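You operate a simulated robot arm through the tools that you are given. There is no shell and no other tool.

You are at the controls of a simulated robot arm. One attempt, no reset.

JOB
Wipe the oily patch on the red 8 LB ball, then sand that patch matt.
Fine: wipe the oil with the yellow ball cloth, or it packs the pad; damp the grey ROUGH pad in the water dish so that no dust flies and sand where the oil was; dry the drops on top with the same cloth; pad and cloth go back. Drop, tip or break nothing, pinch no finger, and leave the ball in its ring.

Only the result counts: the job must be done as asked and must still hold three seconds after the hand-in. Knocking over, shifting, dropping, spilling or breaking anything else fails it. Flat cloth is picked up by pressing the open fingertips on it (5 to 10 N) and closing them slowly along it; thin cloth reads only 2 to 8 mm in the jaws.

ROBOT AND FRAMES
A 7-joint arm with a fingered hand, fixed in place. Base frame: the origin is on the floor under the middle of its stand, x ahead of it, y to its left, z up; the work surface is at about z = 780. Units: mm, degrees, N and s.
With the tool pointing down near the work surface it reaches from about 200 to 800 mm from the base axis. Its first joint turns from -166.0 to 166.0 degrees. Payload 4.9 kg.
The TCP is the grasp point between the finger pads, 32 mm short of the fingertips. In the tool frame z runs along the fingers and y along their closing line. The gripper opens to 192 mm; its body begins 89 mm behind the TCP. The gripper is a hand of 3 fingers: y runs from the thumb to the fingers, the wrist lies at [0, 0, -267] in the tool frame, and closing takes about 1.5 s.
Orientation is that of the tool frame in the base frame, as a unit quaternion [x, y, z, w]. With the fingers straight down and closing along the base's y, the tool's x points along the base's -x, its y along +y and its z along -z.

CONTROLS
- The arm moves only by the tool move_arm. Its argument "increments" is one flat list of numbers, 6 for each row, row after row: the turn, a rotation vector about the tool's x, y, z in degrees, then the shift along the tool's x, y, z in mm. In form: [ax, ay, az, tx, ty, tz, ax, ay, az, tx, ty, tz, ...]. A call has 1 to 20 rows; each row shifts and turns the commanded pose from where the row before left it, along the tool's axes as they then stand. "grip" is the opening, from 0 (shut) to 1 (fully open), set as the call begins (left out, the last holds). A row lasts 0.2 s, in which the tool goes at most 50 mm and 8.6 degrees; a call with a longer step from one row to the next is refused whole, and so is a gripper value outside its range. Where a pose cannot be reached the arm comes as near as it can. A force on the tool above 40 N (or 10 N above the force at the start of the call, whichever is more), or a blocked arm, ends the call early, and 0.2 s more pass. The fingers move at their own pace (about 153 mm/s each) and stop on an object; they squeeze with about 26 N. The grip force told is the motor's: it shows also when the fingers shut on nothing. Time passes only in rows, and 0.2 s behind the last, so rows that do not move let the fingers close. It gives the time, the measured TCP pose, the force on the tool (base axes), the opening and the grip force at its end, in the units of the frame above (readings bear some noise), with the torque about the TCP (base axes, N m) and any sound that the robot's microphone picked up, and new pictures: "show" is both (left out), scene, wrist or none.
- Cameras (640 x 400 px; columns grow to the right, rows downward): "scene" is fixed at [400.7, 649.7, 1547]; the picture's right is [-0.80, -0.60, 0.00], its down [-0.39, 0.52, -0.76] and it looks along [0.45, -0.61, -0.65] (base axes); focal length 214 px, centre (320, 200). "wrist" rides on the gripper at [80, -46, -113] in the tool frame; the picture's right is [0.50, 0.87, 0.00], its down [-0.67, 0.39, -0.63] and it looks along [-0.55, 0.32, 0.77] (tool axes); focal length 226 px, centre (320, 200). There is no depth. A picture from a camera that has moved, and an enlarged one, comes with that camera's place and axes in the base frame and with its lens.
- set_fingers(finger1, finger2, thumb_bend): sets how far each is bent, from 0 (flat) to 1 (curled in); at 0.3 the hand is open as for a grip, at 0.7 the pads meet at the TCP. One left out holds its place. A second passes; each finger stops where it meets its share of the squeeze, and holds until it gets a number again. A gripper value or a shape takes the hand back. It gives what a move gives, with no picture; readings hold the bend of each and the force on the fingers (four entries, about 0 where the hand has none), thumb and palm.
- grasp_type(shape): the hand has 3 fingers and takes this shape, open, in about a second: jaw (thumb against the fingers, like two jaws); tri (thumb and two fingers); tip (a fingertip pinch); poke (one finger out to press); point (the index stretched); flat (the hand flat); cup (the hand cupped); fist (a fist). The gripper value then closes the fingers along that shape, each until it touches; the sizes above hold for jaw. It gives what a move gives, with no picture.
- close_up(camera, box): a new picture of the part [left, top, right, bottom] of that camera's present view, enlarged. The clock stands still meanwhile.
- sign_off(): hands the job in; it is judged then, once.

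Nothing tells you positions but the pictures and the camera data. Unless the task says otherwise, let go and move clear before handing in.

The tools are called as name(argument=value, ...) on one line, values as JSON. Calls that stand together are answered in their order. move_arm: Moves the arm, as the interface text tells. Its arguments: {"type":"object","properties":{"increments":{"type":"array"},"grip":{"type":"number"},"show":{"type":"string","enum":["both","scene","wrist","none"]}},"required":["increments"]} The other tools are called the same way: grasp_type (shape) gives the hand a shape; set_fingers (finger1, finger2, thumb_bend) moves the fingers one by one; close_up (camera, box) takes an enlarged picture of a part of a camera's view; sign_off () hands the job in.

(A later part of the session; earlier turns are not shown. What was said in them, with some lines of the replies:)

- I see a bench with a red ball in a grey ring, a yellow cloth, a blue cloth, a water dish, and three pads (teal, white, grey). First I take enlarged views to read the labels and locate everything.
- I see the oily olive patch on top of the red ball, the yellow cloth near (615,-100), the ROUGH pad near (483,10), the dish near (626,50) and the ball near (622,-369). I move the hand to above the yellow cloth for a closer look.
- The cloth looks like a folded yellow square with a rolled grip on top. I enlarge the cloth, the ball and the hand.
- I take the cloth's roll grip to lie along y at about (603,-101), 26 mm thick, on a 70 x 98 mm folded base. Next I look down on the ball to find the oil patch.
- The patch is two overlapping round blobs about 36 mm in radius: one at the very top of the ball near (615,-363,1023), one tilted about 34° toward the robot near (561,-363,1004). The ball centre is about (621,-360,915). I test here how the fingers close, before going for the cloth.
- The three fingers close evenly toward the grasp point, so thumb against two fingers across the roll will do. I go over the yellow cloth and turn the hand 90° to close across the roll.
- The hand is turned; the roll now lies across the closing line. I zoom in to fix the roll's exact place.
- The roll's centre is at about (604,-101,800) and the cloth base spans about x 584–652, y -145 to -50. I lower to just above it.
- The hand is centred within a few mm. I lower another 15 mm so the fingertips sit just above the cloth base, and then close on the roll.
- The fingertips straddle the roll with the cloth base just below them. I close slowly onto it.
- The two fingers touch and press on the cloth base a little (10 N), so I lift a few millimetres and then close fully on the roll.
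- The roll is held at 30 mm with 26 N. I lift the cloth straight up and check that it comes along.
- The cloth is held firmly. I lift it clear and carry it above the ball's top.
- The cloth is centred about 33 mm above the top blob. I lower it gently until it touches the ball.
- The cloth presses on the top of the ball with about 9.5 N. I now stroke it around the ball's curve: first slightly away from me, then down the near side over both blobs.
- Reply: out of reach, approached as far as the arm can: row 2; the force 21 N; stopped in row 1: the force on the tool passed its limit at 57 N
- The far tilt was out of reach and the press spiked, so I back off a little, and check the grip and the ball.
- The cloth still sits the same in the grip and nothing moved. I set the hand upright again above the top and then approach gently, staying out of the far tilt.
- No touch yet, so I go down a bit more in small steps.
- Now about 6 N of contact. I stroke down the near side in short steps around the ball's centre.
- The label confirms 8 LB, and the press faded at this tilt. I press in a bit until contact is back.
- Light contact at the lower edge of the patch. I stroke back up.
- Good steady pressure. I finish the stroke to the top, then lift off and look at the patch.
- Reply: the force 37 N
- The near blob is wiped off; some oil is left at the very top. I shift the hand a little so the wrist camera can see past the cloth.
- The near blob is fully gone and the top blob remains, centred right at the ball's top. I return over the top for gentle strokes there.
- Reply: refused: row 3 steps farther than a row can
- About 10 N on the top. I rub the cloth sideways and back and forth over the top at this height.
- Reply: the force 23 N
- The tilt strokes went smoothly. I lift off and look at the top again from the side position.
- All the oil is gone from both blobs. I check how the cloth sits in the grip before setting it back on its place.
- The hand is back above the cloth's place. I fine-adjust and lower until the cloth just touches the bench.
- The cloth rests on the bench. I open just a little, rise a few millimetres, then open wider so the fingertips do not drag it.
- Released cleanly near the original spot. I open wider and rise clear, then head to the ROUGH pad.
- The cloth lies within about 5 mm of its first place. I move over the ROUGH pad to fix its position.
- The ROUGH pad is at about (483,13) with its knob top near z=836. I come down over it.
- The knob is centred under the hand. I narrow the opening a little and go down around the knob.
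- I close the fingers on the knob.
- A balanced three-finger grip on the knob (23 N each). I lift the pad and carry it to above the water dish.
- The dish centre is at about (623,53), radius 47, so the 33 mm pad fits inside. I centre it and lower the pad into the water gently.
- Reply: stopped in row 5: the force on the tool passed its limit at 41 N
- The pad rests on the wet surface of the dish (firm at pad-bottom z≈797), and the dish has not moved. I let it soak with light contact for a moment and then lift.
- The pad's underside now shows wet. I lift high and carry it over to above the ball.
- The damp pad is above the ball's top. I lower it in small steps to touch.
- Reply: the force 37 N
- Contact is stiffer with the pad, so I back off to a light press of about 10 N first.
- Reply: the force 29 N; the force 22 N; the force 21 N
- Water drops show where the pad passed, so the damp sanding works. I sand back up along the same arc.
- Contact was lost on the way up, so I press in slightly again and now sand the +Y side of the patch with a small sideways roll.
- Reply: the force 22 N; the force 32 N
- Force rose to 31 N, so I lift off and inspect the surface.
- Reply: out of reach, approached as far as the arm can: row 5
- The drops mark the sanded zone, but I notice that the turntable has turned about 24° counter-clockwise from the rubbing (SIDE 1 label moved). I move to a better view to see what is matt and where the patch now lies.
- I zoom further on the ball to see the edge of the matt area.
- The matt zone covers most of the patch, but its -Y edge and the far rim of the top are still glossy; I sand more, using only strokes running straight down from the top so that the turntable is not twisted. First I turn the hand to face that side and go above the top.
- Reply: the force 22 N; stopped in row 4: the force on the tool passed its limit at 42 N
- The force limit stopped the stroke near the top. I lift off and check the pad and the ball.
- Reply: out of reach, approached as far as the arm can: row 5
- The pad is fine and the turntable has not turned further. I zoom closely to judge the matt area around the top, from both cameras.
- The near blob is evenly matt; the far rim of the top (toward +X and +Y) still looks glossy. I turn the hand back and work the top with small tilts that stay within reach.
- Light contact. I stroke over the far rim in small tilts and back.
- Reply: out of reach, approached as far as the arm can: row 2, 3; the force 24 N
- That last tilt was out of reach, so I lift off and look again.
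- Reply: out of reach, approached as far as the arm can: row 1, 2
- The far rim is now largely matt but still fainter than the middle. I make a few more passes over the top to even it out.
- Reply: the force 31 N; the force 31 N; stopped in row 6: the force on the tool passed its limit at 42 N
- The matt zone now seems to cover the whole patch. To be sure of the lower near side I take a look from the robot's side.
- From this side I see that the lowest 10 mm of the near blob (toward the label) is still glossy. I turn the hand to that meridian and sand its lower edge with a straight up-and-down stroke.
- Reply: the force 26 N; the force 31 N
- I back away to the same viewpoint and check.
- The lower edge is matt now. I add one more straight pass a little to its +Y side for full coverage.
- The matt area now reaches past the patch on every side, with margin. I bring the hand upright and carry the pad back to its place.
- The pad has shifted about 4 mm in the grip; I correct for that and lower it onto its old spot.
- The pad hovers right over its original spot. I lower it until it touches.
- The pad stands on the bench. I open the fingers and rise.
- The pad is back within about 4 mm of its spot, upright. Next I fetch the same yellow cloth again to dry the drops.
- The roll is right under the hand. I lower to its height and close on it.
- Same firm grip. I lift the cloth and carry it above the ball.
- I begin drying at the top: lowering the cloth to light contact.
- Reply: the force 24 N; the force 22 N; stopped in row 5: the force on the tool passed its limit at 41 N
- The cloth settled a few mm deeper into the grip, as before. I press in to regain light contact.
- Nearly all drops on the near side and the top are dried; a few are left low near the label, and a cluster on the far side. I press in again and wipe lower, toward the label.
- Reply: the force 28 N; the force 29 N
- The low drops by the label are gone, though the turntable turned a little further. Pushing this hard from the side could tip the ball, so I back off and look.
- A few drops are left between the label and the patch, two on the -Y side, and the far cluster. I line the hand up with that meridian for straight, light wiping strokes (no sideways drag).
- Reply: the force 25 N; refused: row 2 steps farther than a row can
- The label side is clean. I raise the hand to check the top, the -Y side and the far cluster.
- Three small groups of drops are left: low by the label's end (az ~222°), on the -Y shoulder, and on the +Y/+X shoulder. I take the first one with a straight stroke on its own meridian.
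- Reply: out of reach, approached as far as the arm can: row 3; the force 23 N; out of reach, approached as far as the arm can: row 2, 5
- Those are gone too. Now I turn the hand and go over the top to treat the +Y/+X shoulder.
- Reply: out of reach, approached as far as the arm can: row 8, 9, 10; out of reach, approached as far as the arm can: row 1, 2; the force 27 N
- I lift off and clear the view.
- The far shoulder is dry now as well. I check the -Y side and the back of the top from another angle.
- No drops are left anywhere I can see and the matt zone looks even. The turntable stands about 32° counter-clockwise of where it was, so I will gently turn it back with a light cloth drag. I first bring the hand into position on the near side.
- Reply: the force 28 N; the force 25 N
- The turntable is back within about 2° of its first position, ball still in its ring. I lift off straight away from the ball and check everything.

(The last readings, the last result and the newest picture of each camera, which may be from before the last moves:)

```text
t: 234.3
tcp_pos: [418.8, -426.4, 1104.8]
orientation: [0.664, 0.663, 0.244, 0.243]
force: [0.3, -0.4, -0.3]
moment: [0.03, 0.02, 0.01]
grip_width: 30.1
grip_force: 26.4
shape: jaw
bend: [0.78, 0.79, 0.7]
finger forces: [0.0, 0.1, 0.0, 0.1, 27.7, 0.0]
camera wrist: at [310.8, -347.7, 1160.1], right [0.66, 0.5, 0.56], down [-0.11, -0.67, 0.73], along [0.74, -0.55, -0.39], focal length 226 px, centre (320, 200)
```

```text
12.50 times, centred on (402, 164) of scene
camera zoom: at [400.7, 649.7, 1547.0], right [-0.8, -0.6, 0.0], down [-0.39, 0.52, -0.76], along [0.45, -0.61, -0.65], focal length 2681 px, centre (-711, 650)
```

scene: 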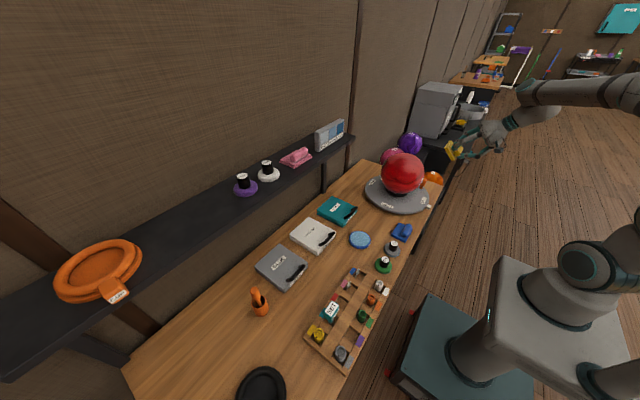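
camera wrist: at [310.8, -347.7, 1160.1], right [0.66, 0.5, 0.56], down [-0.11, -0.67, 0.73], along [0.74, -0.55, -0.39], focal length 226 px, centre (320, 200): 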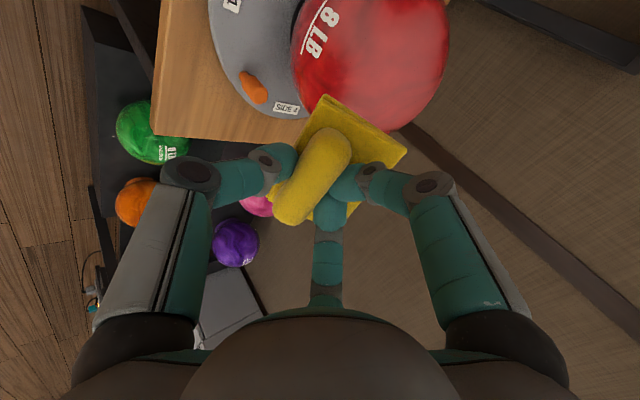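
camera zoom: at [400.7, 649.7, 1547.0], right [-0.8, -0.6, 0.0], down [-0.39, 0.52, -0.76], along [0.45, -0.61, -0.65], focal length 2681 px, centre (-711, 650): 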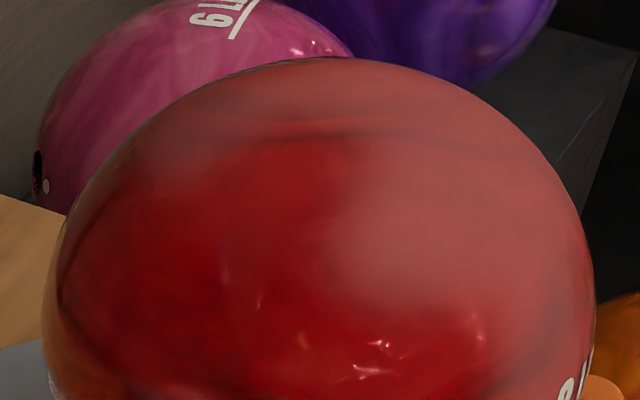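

The ball is clean, dry and evenly matt over the former oil patch, back in its first orientation. I bring the cloth back to its place.

move_arm(increments=[8, 0, 0, 0, 0, -6, 8, 0, 0, 0, 0, -6, 8, 0, 0, 0, 0, -6, 8, 0, 0, 0, 0, -6, 8, 0, 0, 0, 0, -6, 0, 0, 0, 46.5, 0, 0, 0, 0, 0, 46.5, 0, 0, 0, 0, 0, 46.5, 0, 0, 0, 0, 0, 46.5, 0, 0, 0, 0, 0, 46.5, 0, 0, 0, 0, 0, 46.5, 0, 0, 0, 0, 0, 46.5, 0, 0, 0, 0, 0, 0, 48, 0, 0, 0, 0, 0, 48, 0, 0, 0, 0, 0, 48, 0, 0, 0, 0, 0, 48, 0, 0, 0, 0, 0, 0, 0])

```text
t: 237.9
tcp_pos: [601.0, -104.0, 1126.5]
orientation: [0.707, 0.707, 0.002, 0.0]
force: [-0.3, 0.0, -0.9]
moment: [0.01, 0.02, 0.0]
grip_width: 30.2
grip_force: 25.5
shape: jaw
bend: [0.78, 0.79, 0.7]
finger forces: [0.0, 0.1, 0.0, 0.0, 27.2, 0.0]
camera wrist: at [555.0, -24.8, 1237.9], right [0.87, 0.5, 0.0], down [0.39, -0.67, 0.63], along [0.32, -0.55, -0.78], focal length 226 px, centre (320, 200)
```

scene: 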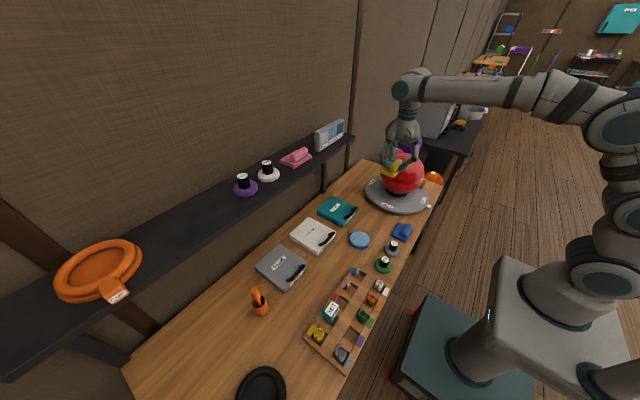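
wrist: 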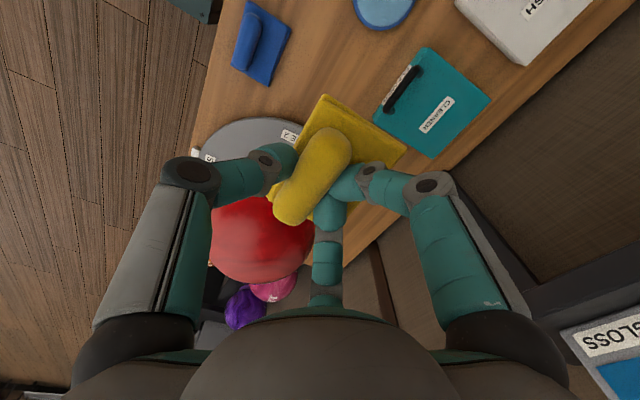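

move_arm(increments=[0, 0, 0, 1, 4, 46, 0, 0, 0, 1, 4, 48, 0, 0, 0, 0, 0, 48, 0, 0, 0, 0, 0, 48, 0, 0, 0, 0, 0, 48, 0, 0, 0, 0, 0, 0])

close_up(camera="wrist", box=[180, 60, 460, 260])

close_up(camera="scene", box=[345, 190, 425, 250])

```text
t: 239.3
tcp_pos: [607.6, -100.5, 890.9]
orientation: [0.707, 0.707, 0.002, 0.001]
force: [0.7, 0.3, 0.0]
moment: [-0.01, -0.01, -0.02]
grip_width: 29.9
grip_force: 26.3
shape: jaw
bend: [0.78, 0.79, 0.7]
finger forces: [0.1, 0.1, 0.1, 0.0, 27.0, 0.0]
camera wrist: at [561.0, -21.7, 1002.0], right [0.87, 0.5, 0.01], down [0.38, -0.67, 0.63], along [0.32, -0.55, -0.77], focal length 226 px, centre (320, 200)
```

scene: 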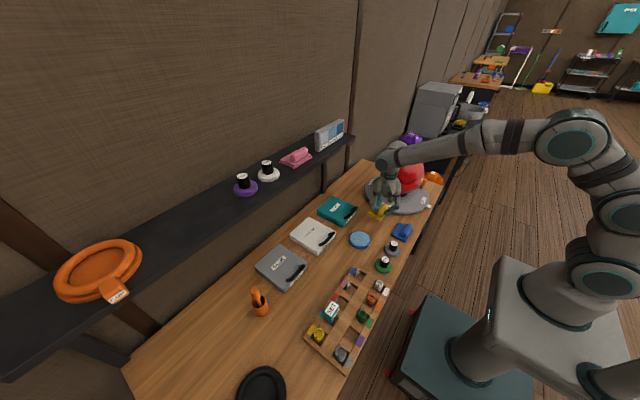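
wrist: 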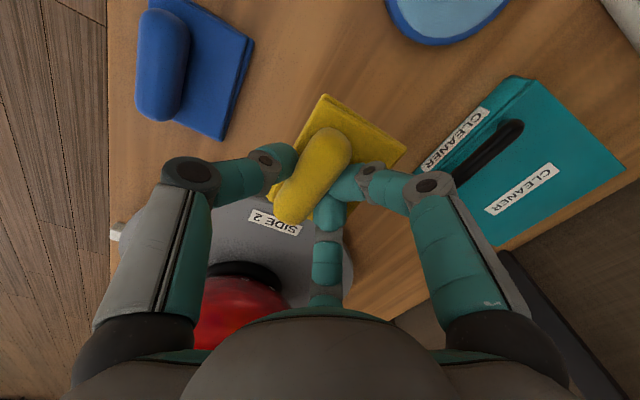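

```text
2.00 times, centred on (320, 160) of wrist
camera zoom: at [561.0, -21.7, 1002.0], right [0.87, 0.5, 0.01], down [0.38, -0.67, 0.63], along [0.32, -0.55, -0.77], focal length 452 px, centre (320, 280)
```

zoom: 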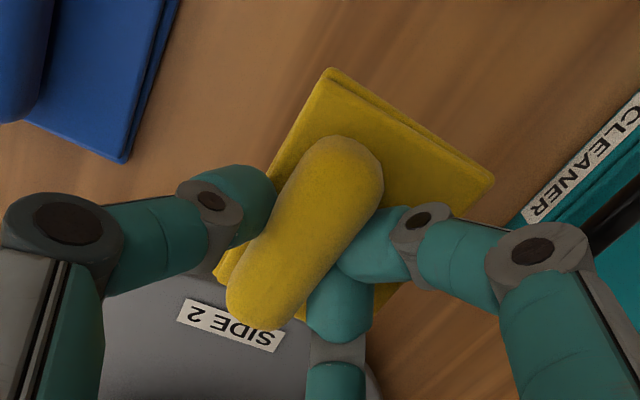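

```text
6.67 times, centred on (385, 220) of scene
camera zoom: at [400.7, 649.7, 1547.0], right [-0.8, -0.6, 0.0], down [-0.39, 0.52, -0.76], along [0.45, -0.61, -0.65], focal length 1430 px, centre (-113, 67)
```

zoom: 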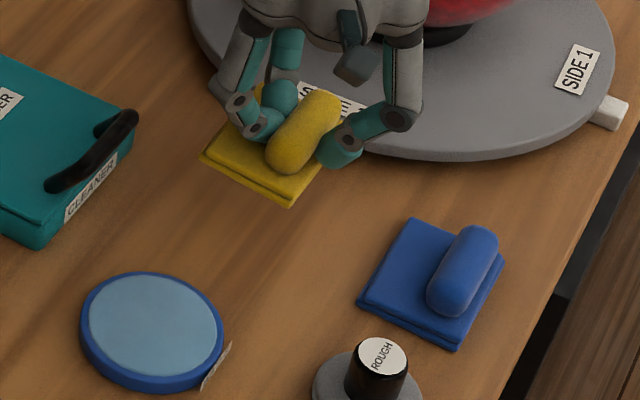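

I adjust by a few millimetres toward the original spot and lower the cloth to the bench.

move_arm(increments=[0, 0, 0, 1, 4.5, 25, 0, 0, 0, 0, 0, 20, 0, 0, 0, 0, 0, 10, 0, 0, 0, 0, 0, 3, 0, 0, 0, 0, 0, 0], show="none")

move_arm(increments=[0, 0, 0, 0, 0, 1.5, 0, 0, 0, 0, 0, 1.5, 0, 0, 0, 0, 0, 0], show="none")

close_up(camera="scene", box=[345, 190, 425, 250])

```text
t: 240.5
tcp_pos: [612.8, -98.9, 832.2]
orientation: [0.707, 0.707, 0.003, 0.002]
force: [-0.2, -0.3, -0.2]
moment: [0.0, 0.0, -0.01]
grip_width: 30.3
grip_force: 25.8
shape: jaw
bend: [0.78, 0.79, 0.7]
finger forces: [0.0, 0.0, 0.0, 0.0, 27.0, 0.1]
```

```text
t: 241.3
tcp_pos: [613.2, -99.3, 830.8]
orientation: [0.707, 0.707, 0.002, 0.001]
force: [-0.2, -0.6, -0.1]
moment: [-0.04, -0.01, -0.01]
grip_width: 29.9
grip_force: 25.4
shape: jaw
bend: [0.78, 0.79, 0.7]
finger forces: [0.0, 0.1, 0.1, 0.0, 26.9, 0.0]
```

```text
6.67 times, centred on (385, 220) of scene
camera zoom: at [400.7, 649.7, 1547.0], right [-0.8, -0.6, 0.0], down [-0.39, 0.52, -0.76], along [0.45, -0.61, -0.65], focal length 1430 px, centre (-113, 67)
```

zoom: 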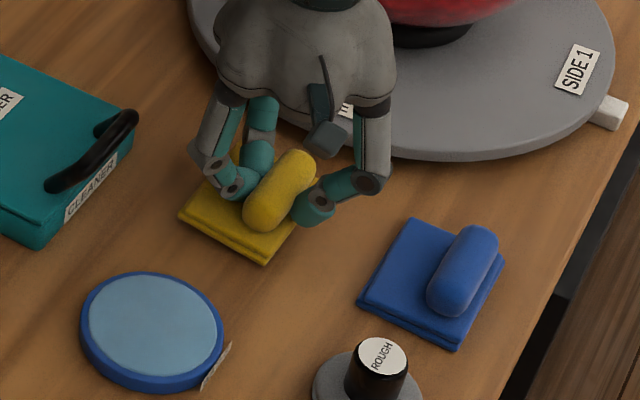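

move_arm(increments=[0, 0, 0, 1.5, -4.5, 1, 0, 0, 0, 0, 0, 1.5, 0, 0, 0, 0, 0, 0], show="none")

move_arm(increments=[0, 0, 0, 0, 0, 1, 0, 0, 0, 0, 0, 0], show="none")

close_up(camera="scene", box=[345, 190, 425, 250])

```text
t: 242.1
tcp_pos: [609.7, -97.4, 827.3]
orientation: [0.707, 0.707, 0.001, 0.0]
force: [-0.1, 0.2, 0.3]
moment: [-0.01, 0.0, 0.02]
grip_width: 29.9
grip_force: 25.7
shape: jaw
bend: [0.78, 0.79, 0.7]
finger forces: [0.0, 0.0, 0.0, 0.0, 27.3, 0.0]
```

```text
t: 242.7
tcp_pos: [610.5, -98.4, 827.4]
orientation: [0.707, 0.707, 0.003, 0.001]
force: [-1.3, 0.2, 1.2]
moment: [-0.07, 0.09, 0.0]
grip_width: 29.9
grip_force: 25.8
shape: jaw
bend: [0.78, 0.79, 0.7]
finger forces: [0.0, 0.0, 0.0, 0.0, 27.5, 0.1]
```

```text
6.67 times, centred on (385, 220) of scene
camera zoom: at [400.7, 649.7, 1547.0], right [-0.8, -0.6, 0.0], down [-0.39, 0.52, -0.76], along [0.45, -0.61, -0.65], focal length 1430 px, centre (-113, 67)
```

zoom: 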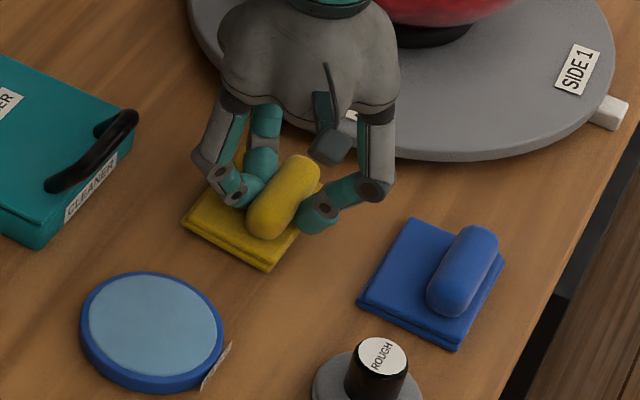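

The cloth touches the bench within a few millimetres of its first place. I release it gently as before.

move_arm(increments=[0, 0, 0, 0, 0, 1, 0, 0, 0, 0, 0, 0], show="none")

move_arm(increments=[0, 0, 0, 0, 0, 0, 0, 0, 0, 0, 0, -3, 0, 0, 0, 0, 0, -3, 0, 0, 0, 0, 0, 0], grip=0.21, show="none")

move_arm(increments=[0, 0, 0, 0, 0, -2, 0, 0, 0, 0, 0, -10, 0, 0, 0, 0, 0, -30, 0, 0, 0, 0, 0, -45, 0, 0, 0, 0, 0, -45, 0, 0, 0, 0, 0, -45, 0, 0, 0, 0, 0, -45, 0, 0, 0, 0, 0, 0], grip=0.5)

close_up(camera="scene", box=[345, 190, 425, 250])

close_up(camera="scene", box=[220, 130, 460, 330])

```text
t: 243.3
tcp_pos: [610.6, -98.6, 826.7]
orientation: [0.707, 0.707, 0.002, 0.001]
force: [-1.8, 0.9, 7.8]
moment: [-0.03, 0.24, -0.02]
grip_width: 30.1
grip_force: 25.9
shape: jaw
bend: [0.78, 0.79, 0.7]
finger forces: [25.6, 0.0, 0.1, 0.0, 28.2, 0.0]
```

```text
t: 244.3
tcp_pos: [609.8, -97.3, 831.3]
orientation: [0.707, 0.707, 0.002, 0.001]
force: [0.2, 0.7, 0.0]
moment: [-0.01, 0.01, 0.01]
grip_width: 40.3
grip_force: 0.1
shape: jaw
bend: [0.77, 0.77, 0.7]
finger forces: [0.5, 0.3, 0.0, 0.0, 0.5, 0.0]
```

```text
t: 246.1
tcp_pos: [607.7, -99.4, 1054.1]
orientation: [0.708, 0.707, 0.001, 0.0]
force: [-0.6, -0.1, 0.2]
moment: [0.04, -0.01, -0.01]
grip_width: 95.7
grip_force: 0.1
shape: jaw
bend: [0.37, 0.37, 0.7]
finger forces: [0.0, 0.0, 0.0, 0.0, 0.0, 0.0]
camera wrist: at [560.9, -20.7, 1165.5], right [0.87, 0.5, 0.0], down [0.39, -0.67, 0.63], along [0.32, -0.55, -0.78], focal length 226 px, centre (320, 200)
```

scene: 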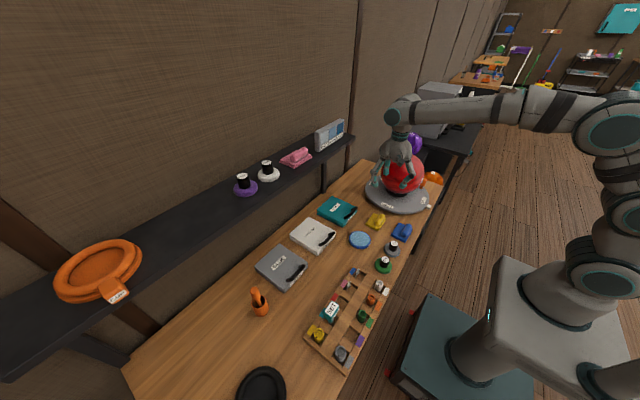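
wrist: 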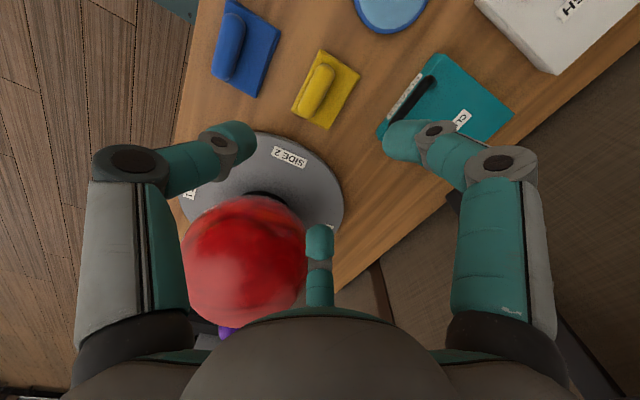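

```text
6.67 times, centred on (385, 220) of scene
camera zoom: at [400.7, 649.7, 1547.0], right [-0.8, -0.6, 0.0], down [-0.39, 0.52, -0.76], along [0.45, -0.61, -0.65], focal length 1430 px, centre (-113, 67)
```

zoom: 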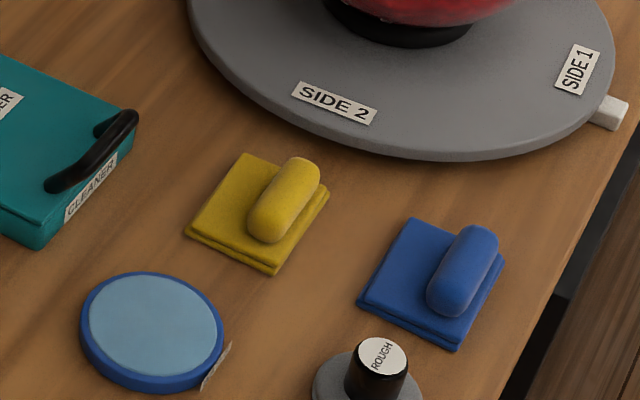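

```text
2.00 times, centred on (340, 230) of scene
camera zoom: at [400.7, 649.7, 1547.0], right [-0.8, -0.6, 0.0], down [-0.39, 0.52, -0.76], along [0.45, -0.61, -0.65], focal length 429 px, centre (280, 140)
```

zoom: 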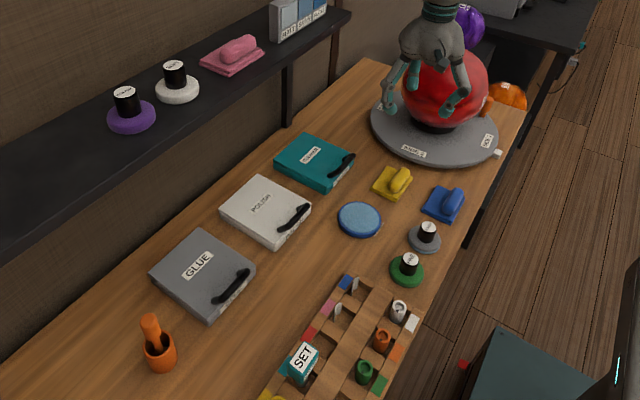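

The cloth lies within 2 mm of its original place. As a last check I look at the ball from above with the empty hand.

move_arm(increments=[0, 0, 0, 0, -5, -45, 0, 0, 0, 0, -10, -45, 0, 0, 0, 0, -10, -40, 0, 0, 0, -44, -5, 0, 0, 0, 0, -44, -5, 0, 0, 0, 0, -44, -5, 0, 0, 0, 0, -44, -5, 0, 0, 0, 0, -44, -5, 0, 0, 0, 0, -44, -5, 0, 0, 0, 0, -44, -5, 0, 0, 0, 0, -30, -5, 0, 0, 0, 0, 0, 0, 0])

close_up(camera="wrist", box=[240, 0, 480, 190])

close_up(camera="scene", box=[360, 135, 440, 215])

```text
t: 248.7
tcp_pos: [542.6, -436.4, 1183.8]
orientation: [0.707, 0.708, 0.002, 0.001]
force: [0.3, 0.8, -0.8]
moment: [0.0, 0.03, 0.06]
grip_width: 95.8
grip_force: 0.0
shape: jaw
bend: [0.37, 0.37, 0.7]
finger forces: [0.0, 0.0, 0.0, 0.0, 0.0, 0.1]
camera wrist: at [495.6, -357.9, 1295.8], right [0.87, 0.5, 0.0], down [0.38, -0.67, 0.63], along [0.32, -0.55, -0.77], focal length 226 px, centre (320, 200)
```

scene: 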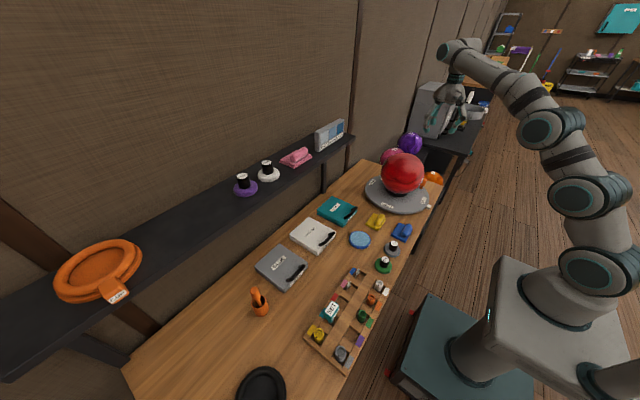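
wrist: 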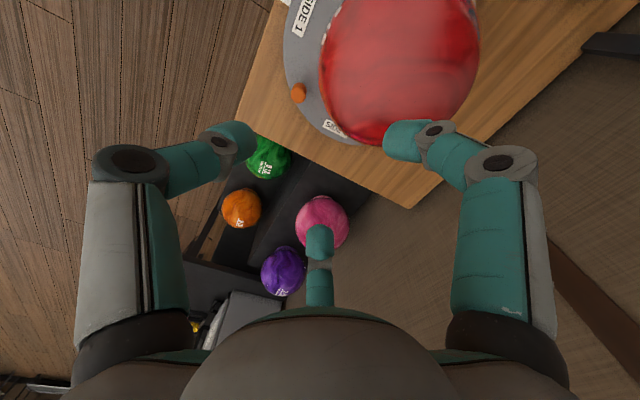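

```text
2.11 times, centred on (360, 95) of wrist
camera zoom: at [495.6, -357.9, 1295.8], right [0.87, 0.5, 0.0], down [0.38, -0.67, 0.63], along [0.32, -0.55, -0.77], focal length 476 px, centre (236, 421)
```

zoom: 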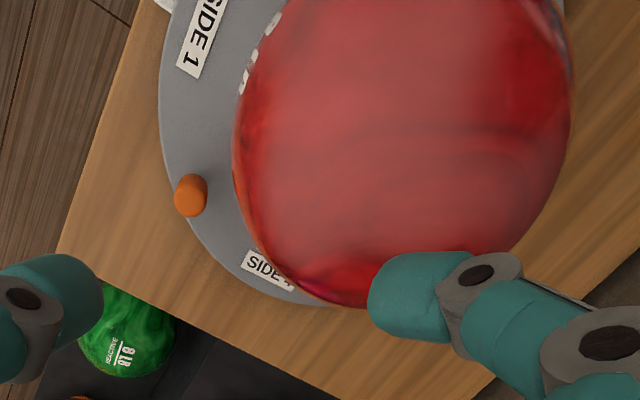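

```text
5.00 times, centred on (400, 175) of scene
camera zoom: at [400.7, 649.7, 1547.0], right [-0.8, -0.6, 0.0], down [-0.39, 0.52, -0.76], along [0.45, -0.61, -0.65], focal length 1072 px, centre (-80, 325)
```

zoom: 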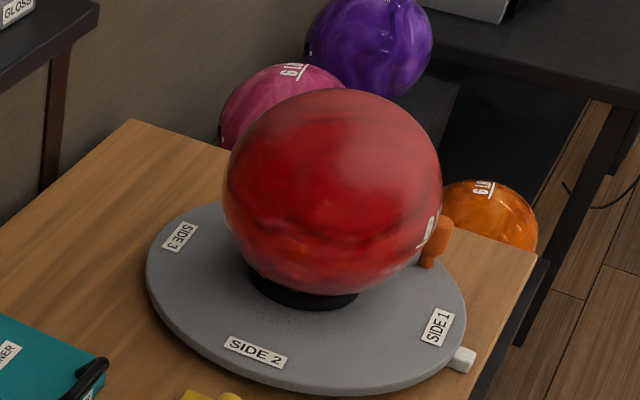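

close_up(camera="wrist", box=[370, 20, 490, 130])

close_up(camera="scene", box=[380, 148, 425, 180])

```text
3.64 times, centred on (430, 75) of wrist
camera zoom: at [495.6, -357.9, 1295.8], right [0.87, 0.5, 0.0], down [0.38, -0.67, 0.63], along [0.32, -0.55, -0.77], focal length 822 px, centre (-80, 654)
```

zoom: 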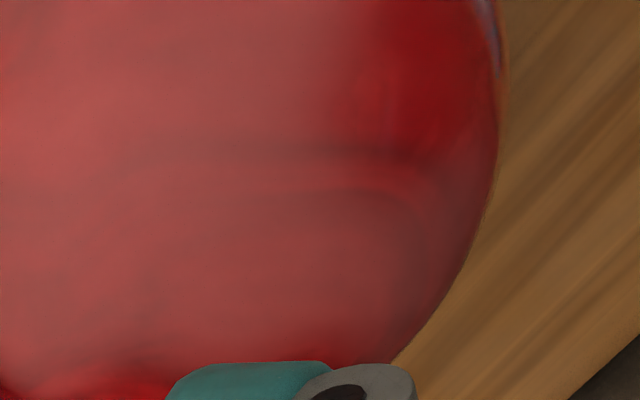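

```text
12.50 times, centred on (402, 164) of scene
camera zoom: at [400.7, 649.7, 1547.0], right [-0.8, -0.6, 0.0], down [-0.39, 0.52, -0.76], along [0.45, -0.61, -0.65], focal length 2681 px, centre (-711, 650)
```

zoom: 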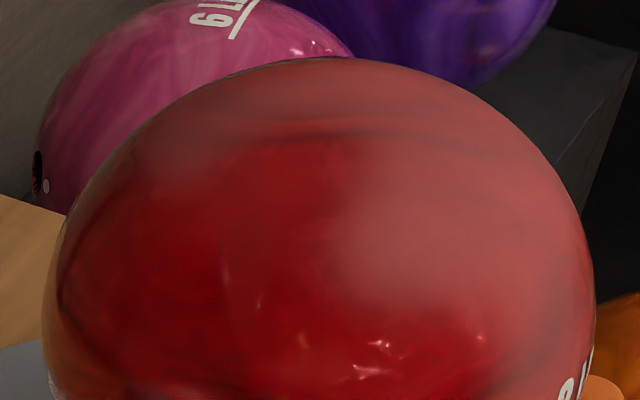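

Everything checks: oil gone, patch evenly matt, ball dry and in its ring, pad and cloth back. I move the hand well clear before handing in.

move_arm(increments=[0, 0, 0, 0, -30, -35, 0, 0, 0, 40, -20, -20, 0, 0, 0, 45, 0, 0, 0, 0, 0, 45, 0, 0, 0, 0, 0, 45, 0, 0, 0, 0, 0, 45, 0, 0, 0, 0, 0, 45, 0, 0, 0, 0, 0, 45, 0, 0, 0, 0, 0, 0, 0, 0])

close_up(camera="scene", box=[340, 130, 460, 270])

```text
t: 250.7
tcp_pos: [493.9, -126.9, 1239.0]
orientation: [0.707, 0.707, 0.002, 0.0]
force: [0.4, -0.5, -0.4]
moment: [0.01, -0.02, 0.0]
grip_width: 95.9
grip_force: 0.2
shape: jaw
bend: [0.37, 0.37, 0.7]
finger forces: [0.0, 0.0, 0.0, 0.0, 0.0, 0.0]
camera wrist: at [447.2, -47.8, 1349.6], right [0.87, 0.5, 0.0], down [0.38, -0.67, 0.63], along [0.32, -0.55, -0.77], focal length 226 px, centre (320, 200)
```

scene: 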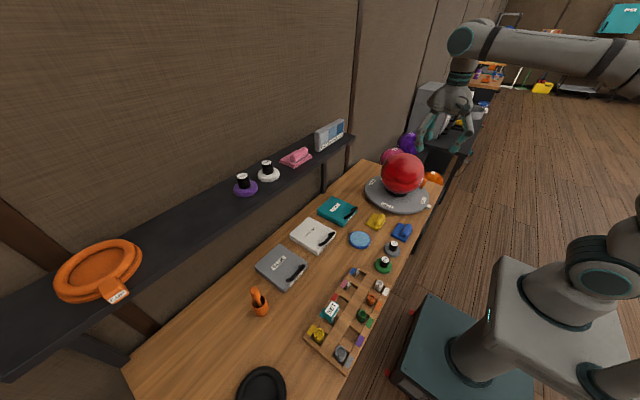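
wrist: 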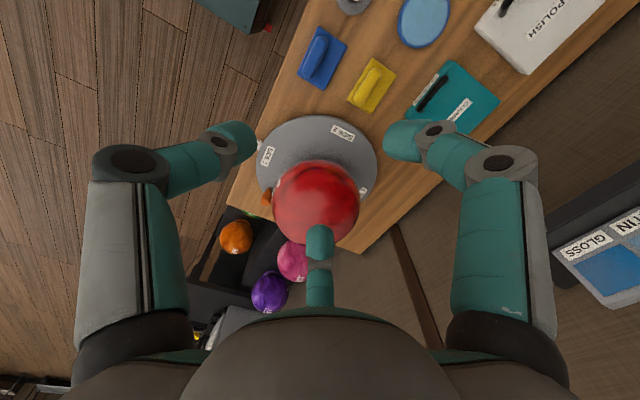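

```text
2.86 times, centred on (400, 200) of scene
camera zoom: at [400.7, 649.7, 1547.0], right [-0.8, -0.6, 0.0], down [-0.39, 0.52, -0.76], along [0.45, -0.61, -0.65], focal length 613 px, centre (91, 200)
```

zoom: 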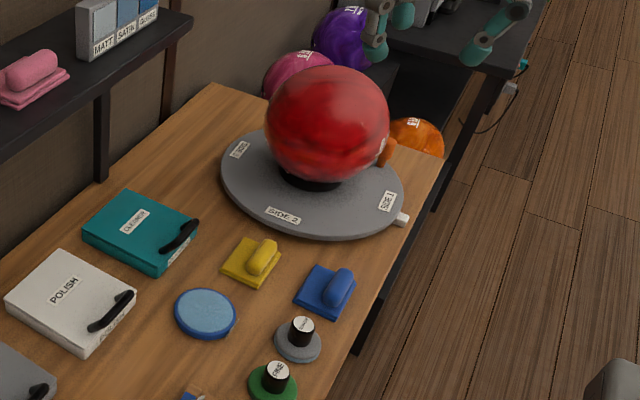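

The bench looks in order: the ball sits in its ring, clean, dry and matt. The ROUGH pad and the yellow cloth stand at their places and the hand is clear, so I hand the job in.

sign_off()

```text
The job is handed in.
```

I wiped the oil off the red 8 LB ball, sanded the patch matt, dried it, and handed the job in. I don't have the judge's result. In my last pictures there is no oil or water on any part I could see, and the matt area covers the whole former patch.

- **Oil:** I wiped it off with the yellow cloth before any sanding.
- **Sanding:** I damped the ROUGH pad in the water dish. The matt area reaches somewhat past the edge of the old patch, mostly toward the label and the far side.
- **Drying:** I dried the drops with the same yellow cloth.
- **Put back:** The cloth lies about 2 mm and the pad about 4 mm from where they started. The ball is still in its ring.

Two things did not go smoothly:

- **Turntable:** The rubbing turned it about 32° under the ball. I turned it back with the cloth, to within about 2°.
- **Force:** A few strokes and the press into the dish hit the 40 N limit, with a peak of 57 N. I saw nothing else move, tip or spill.
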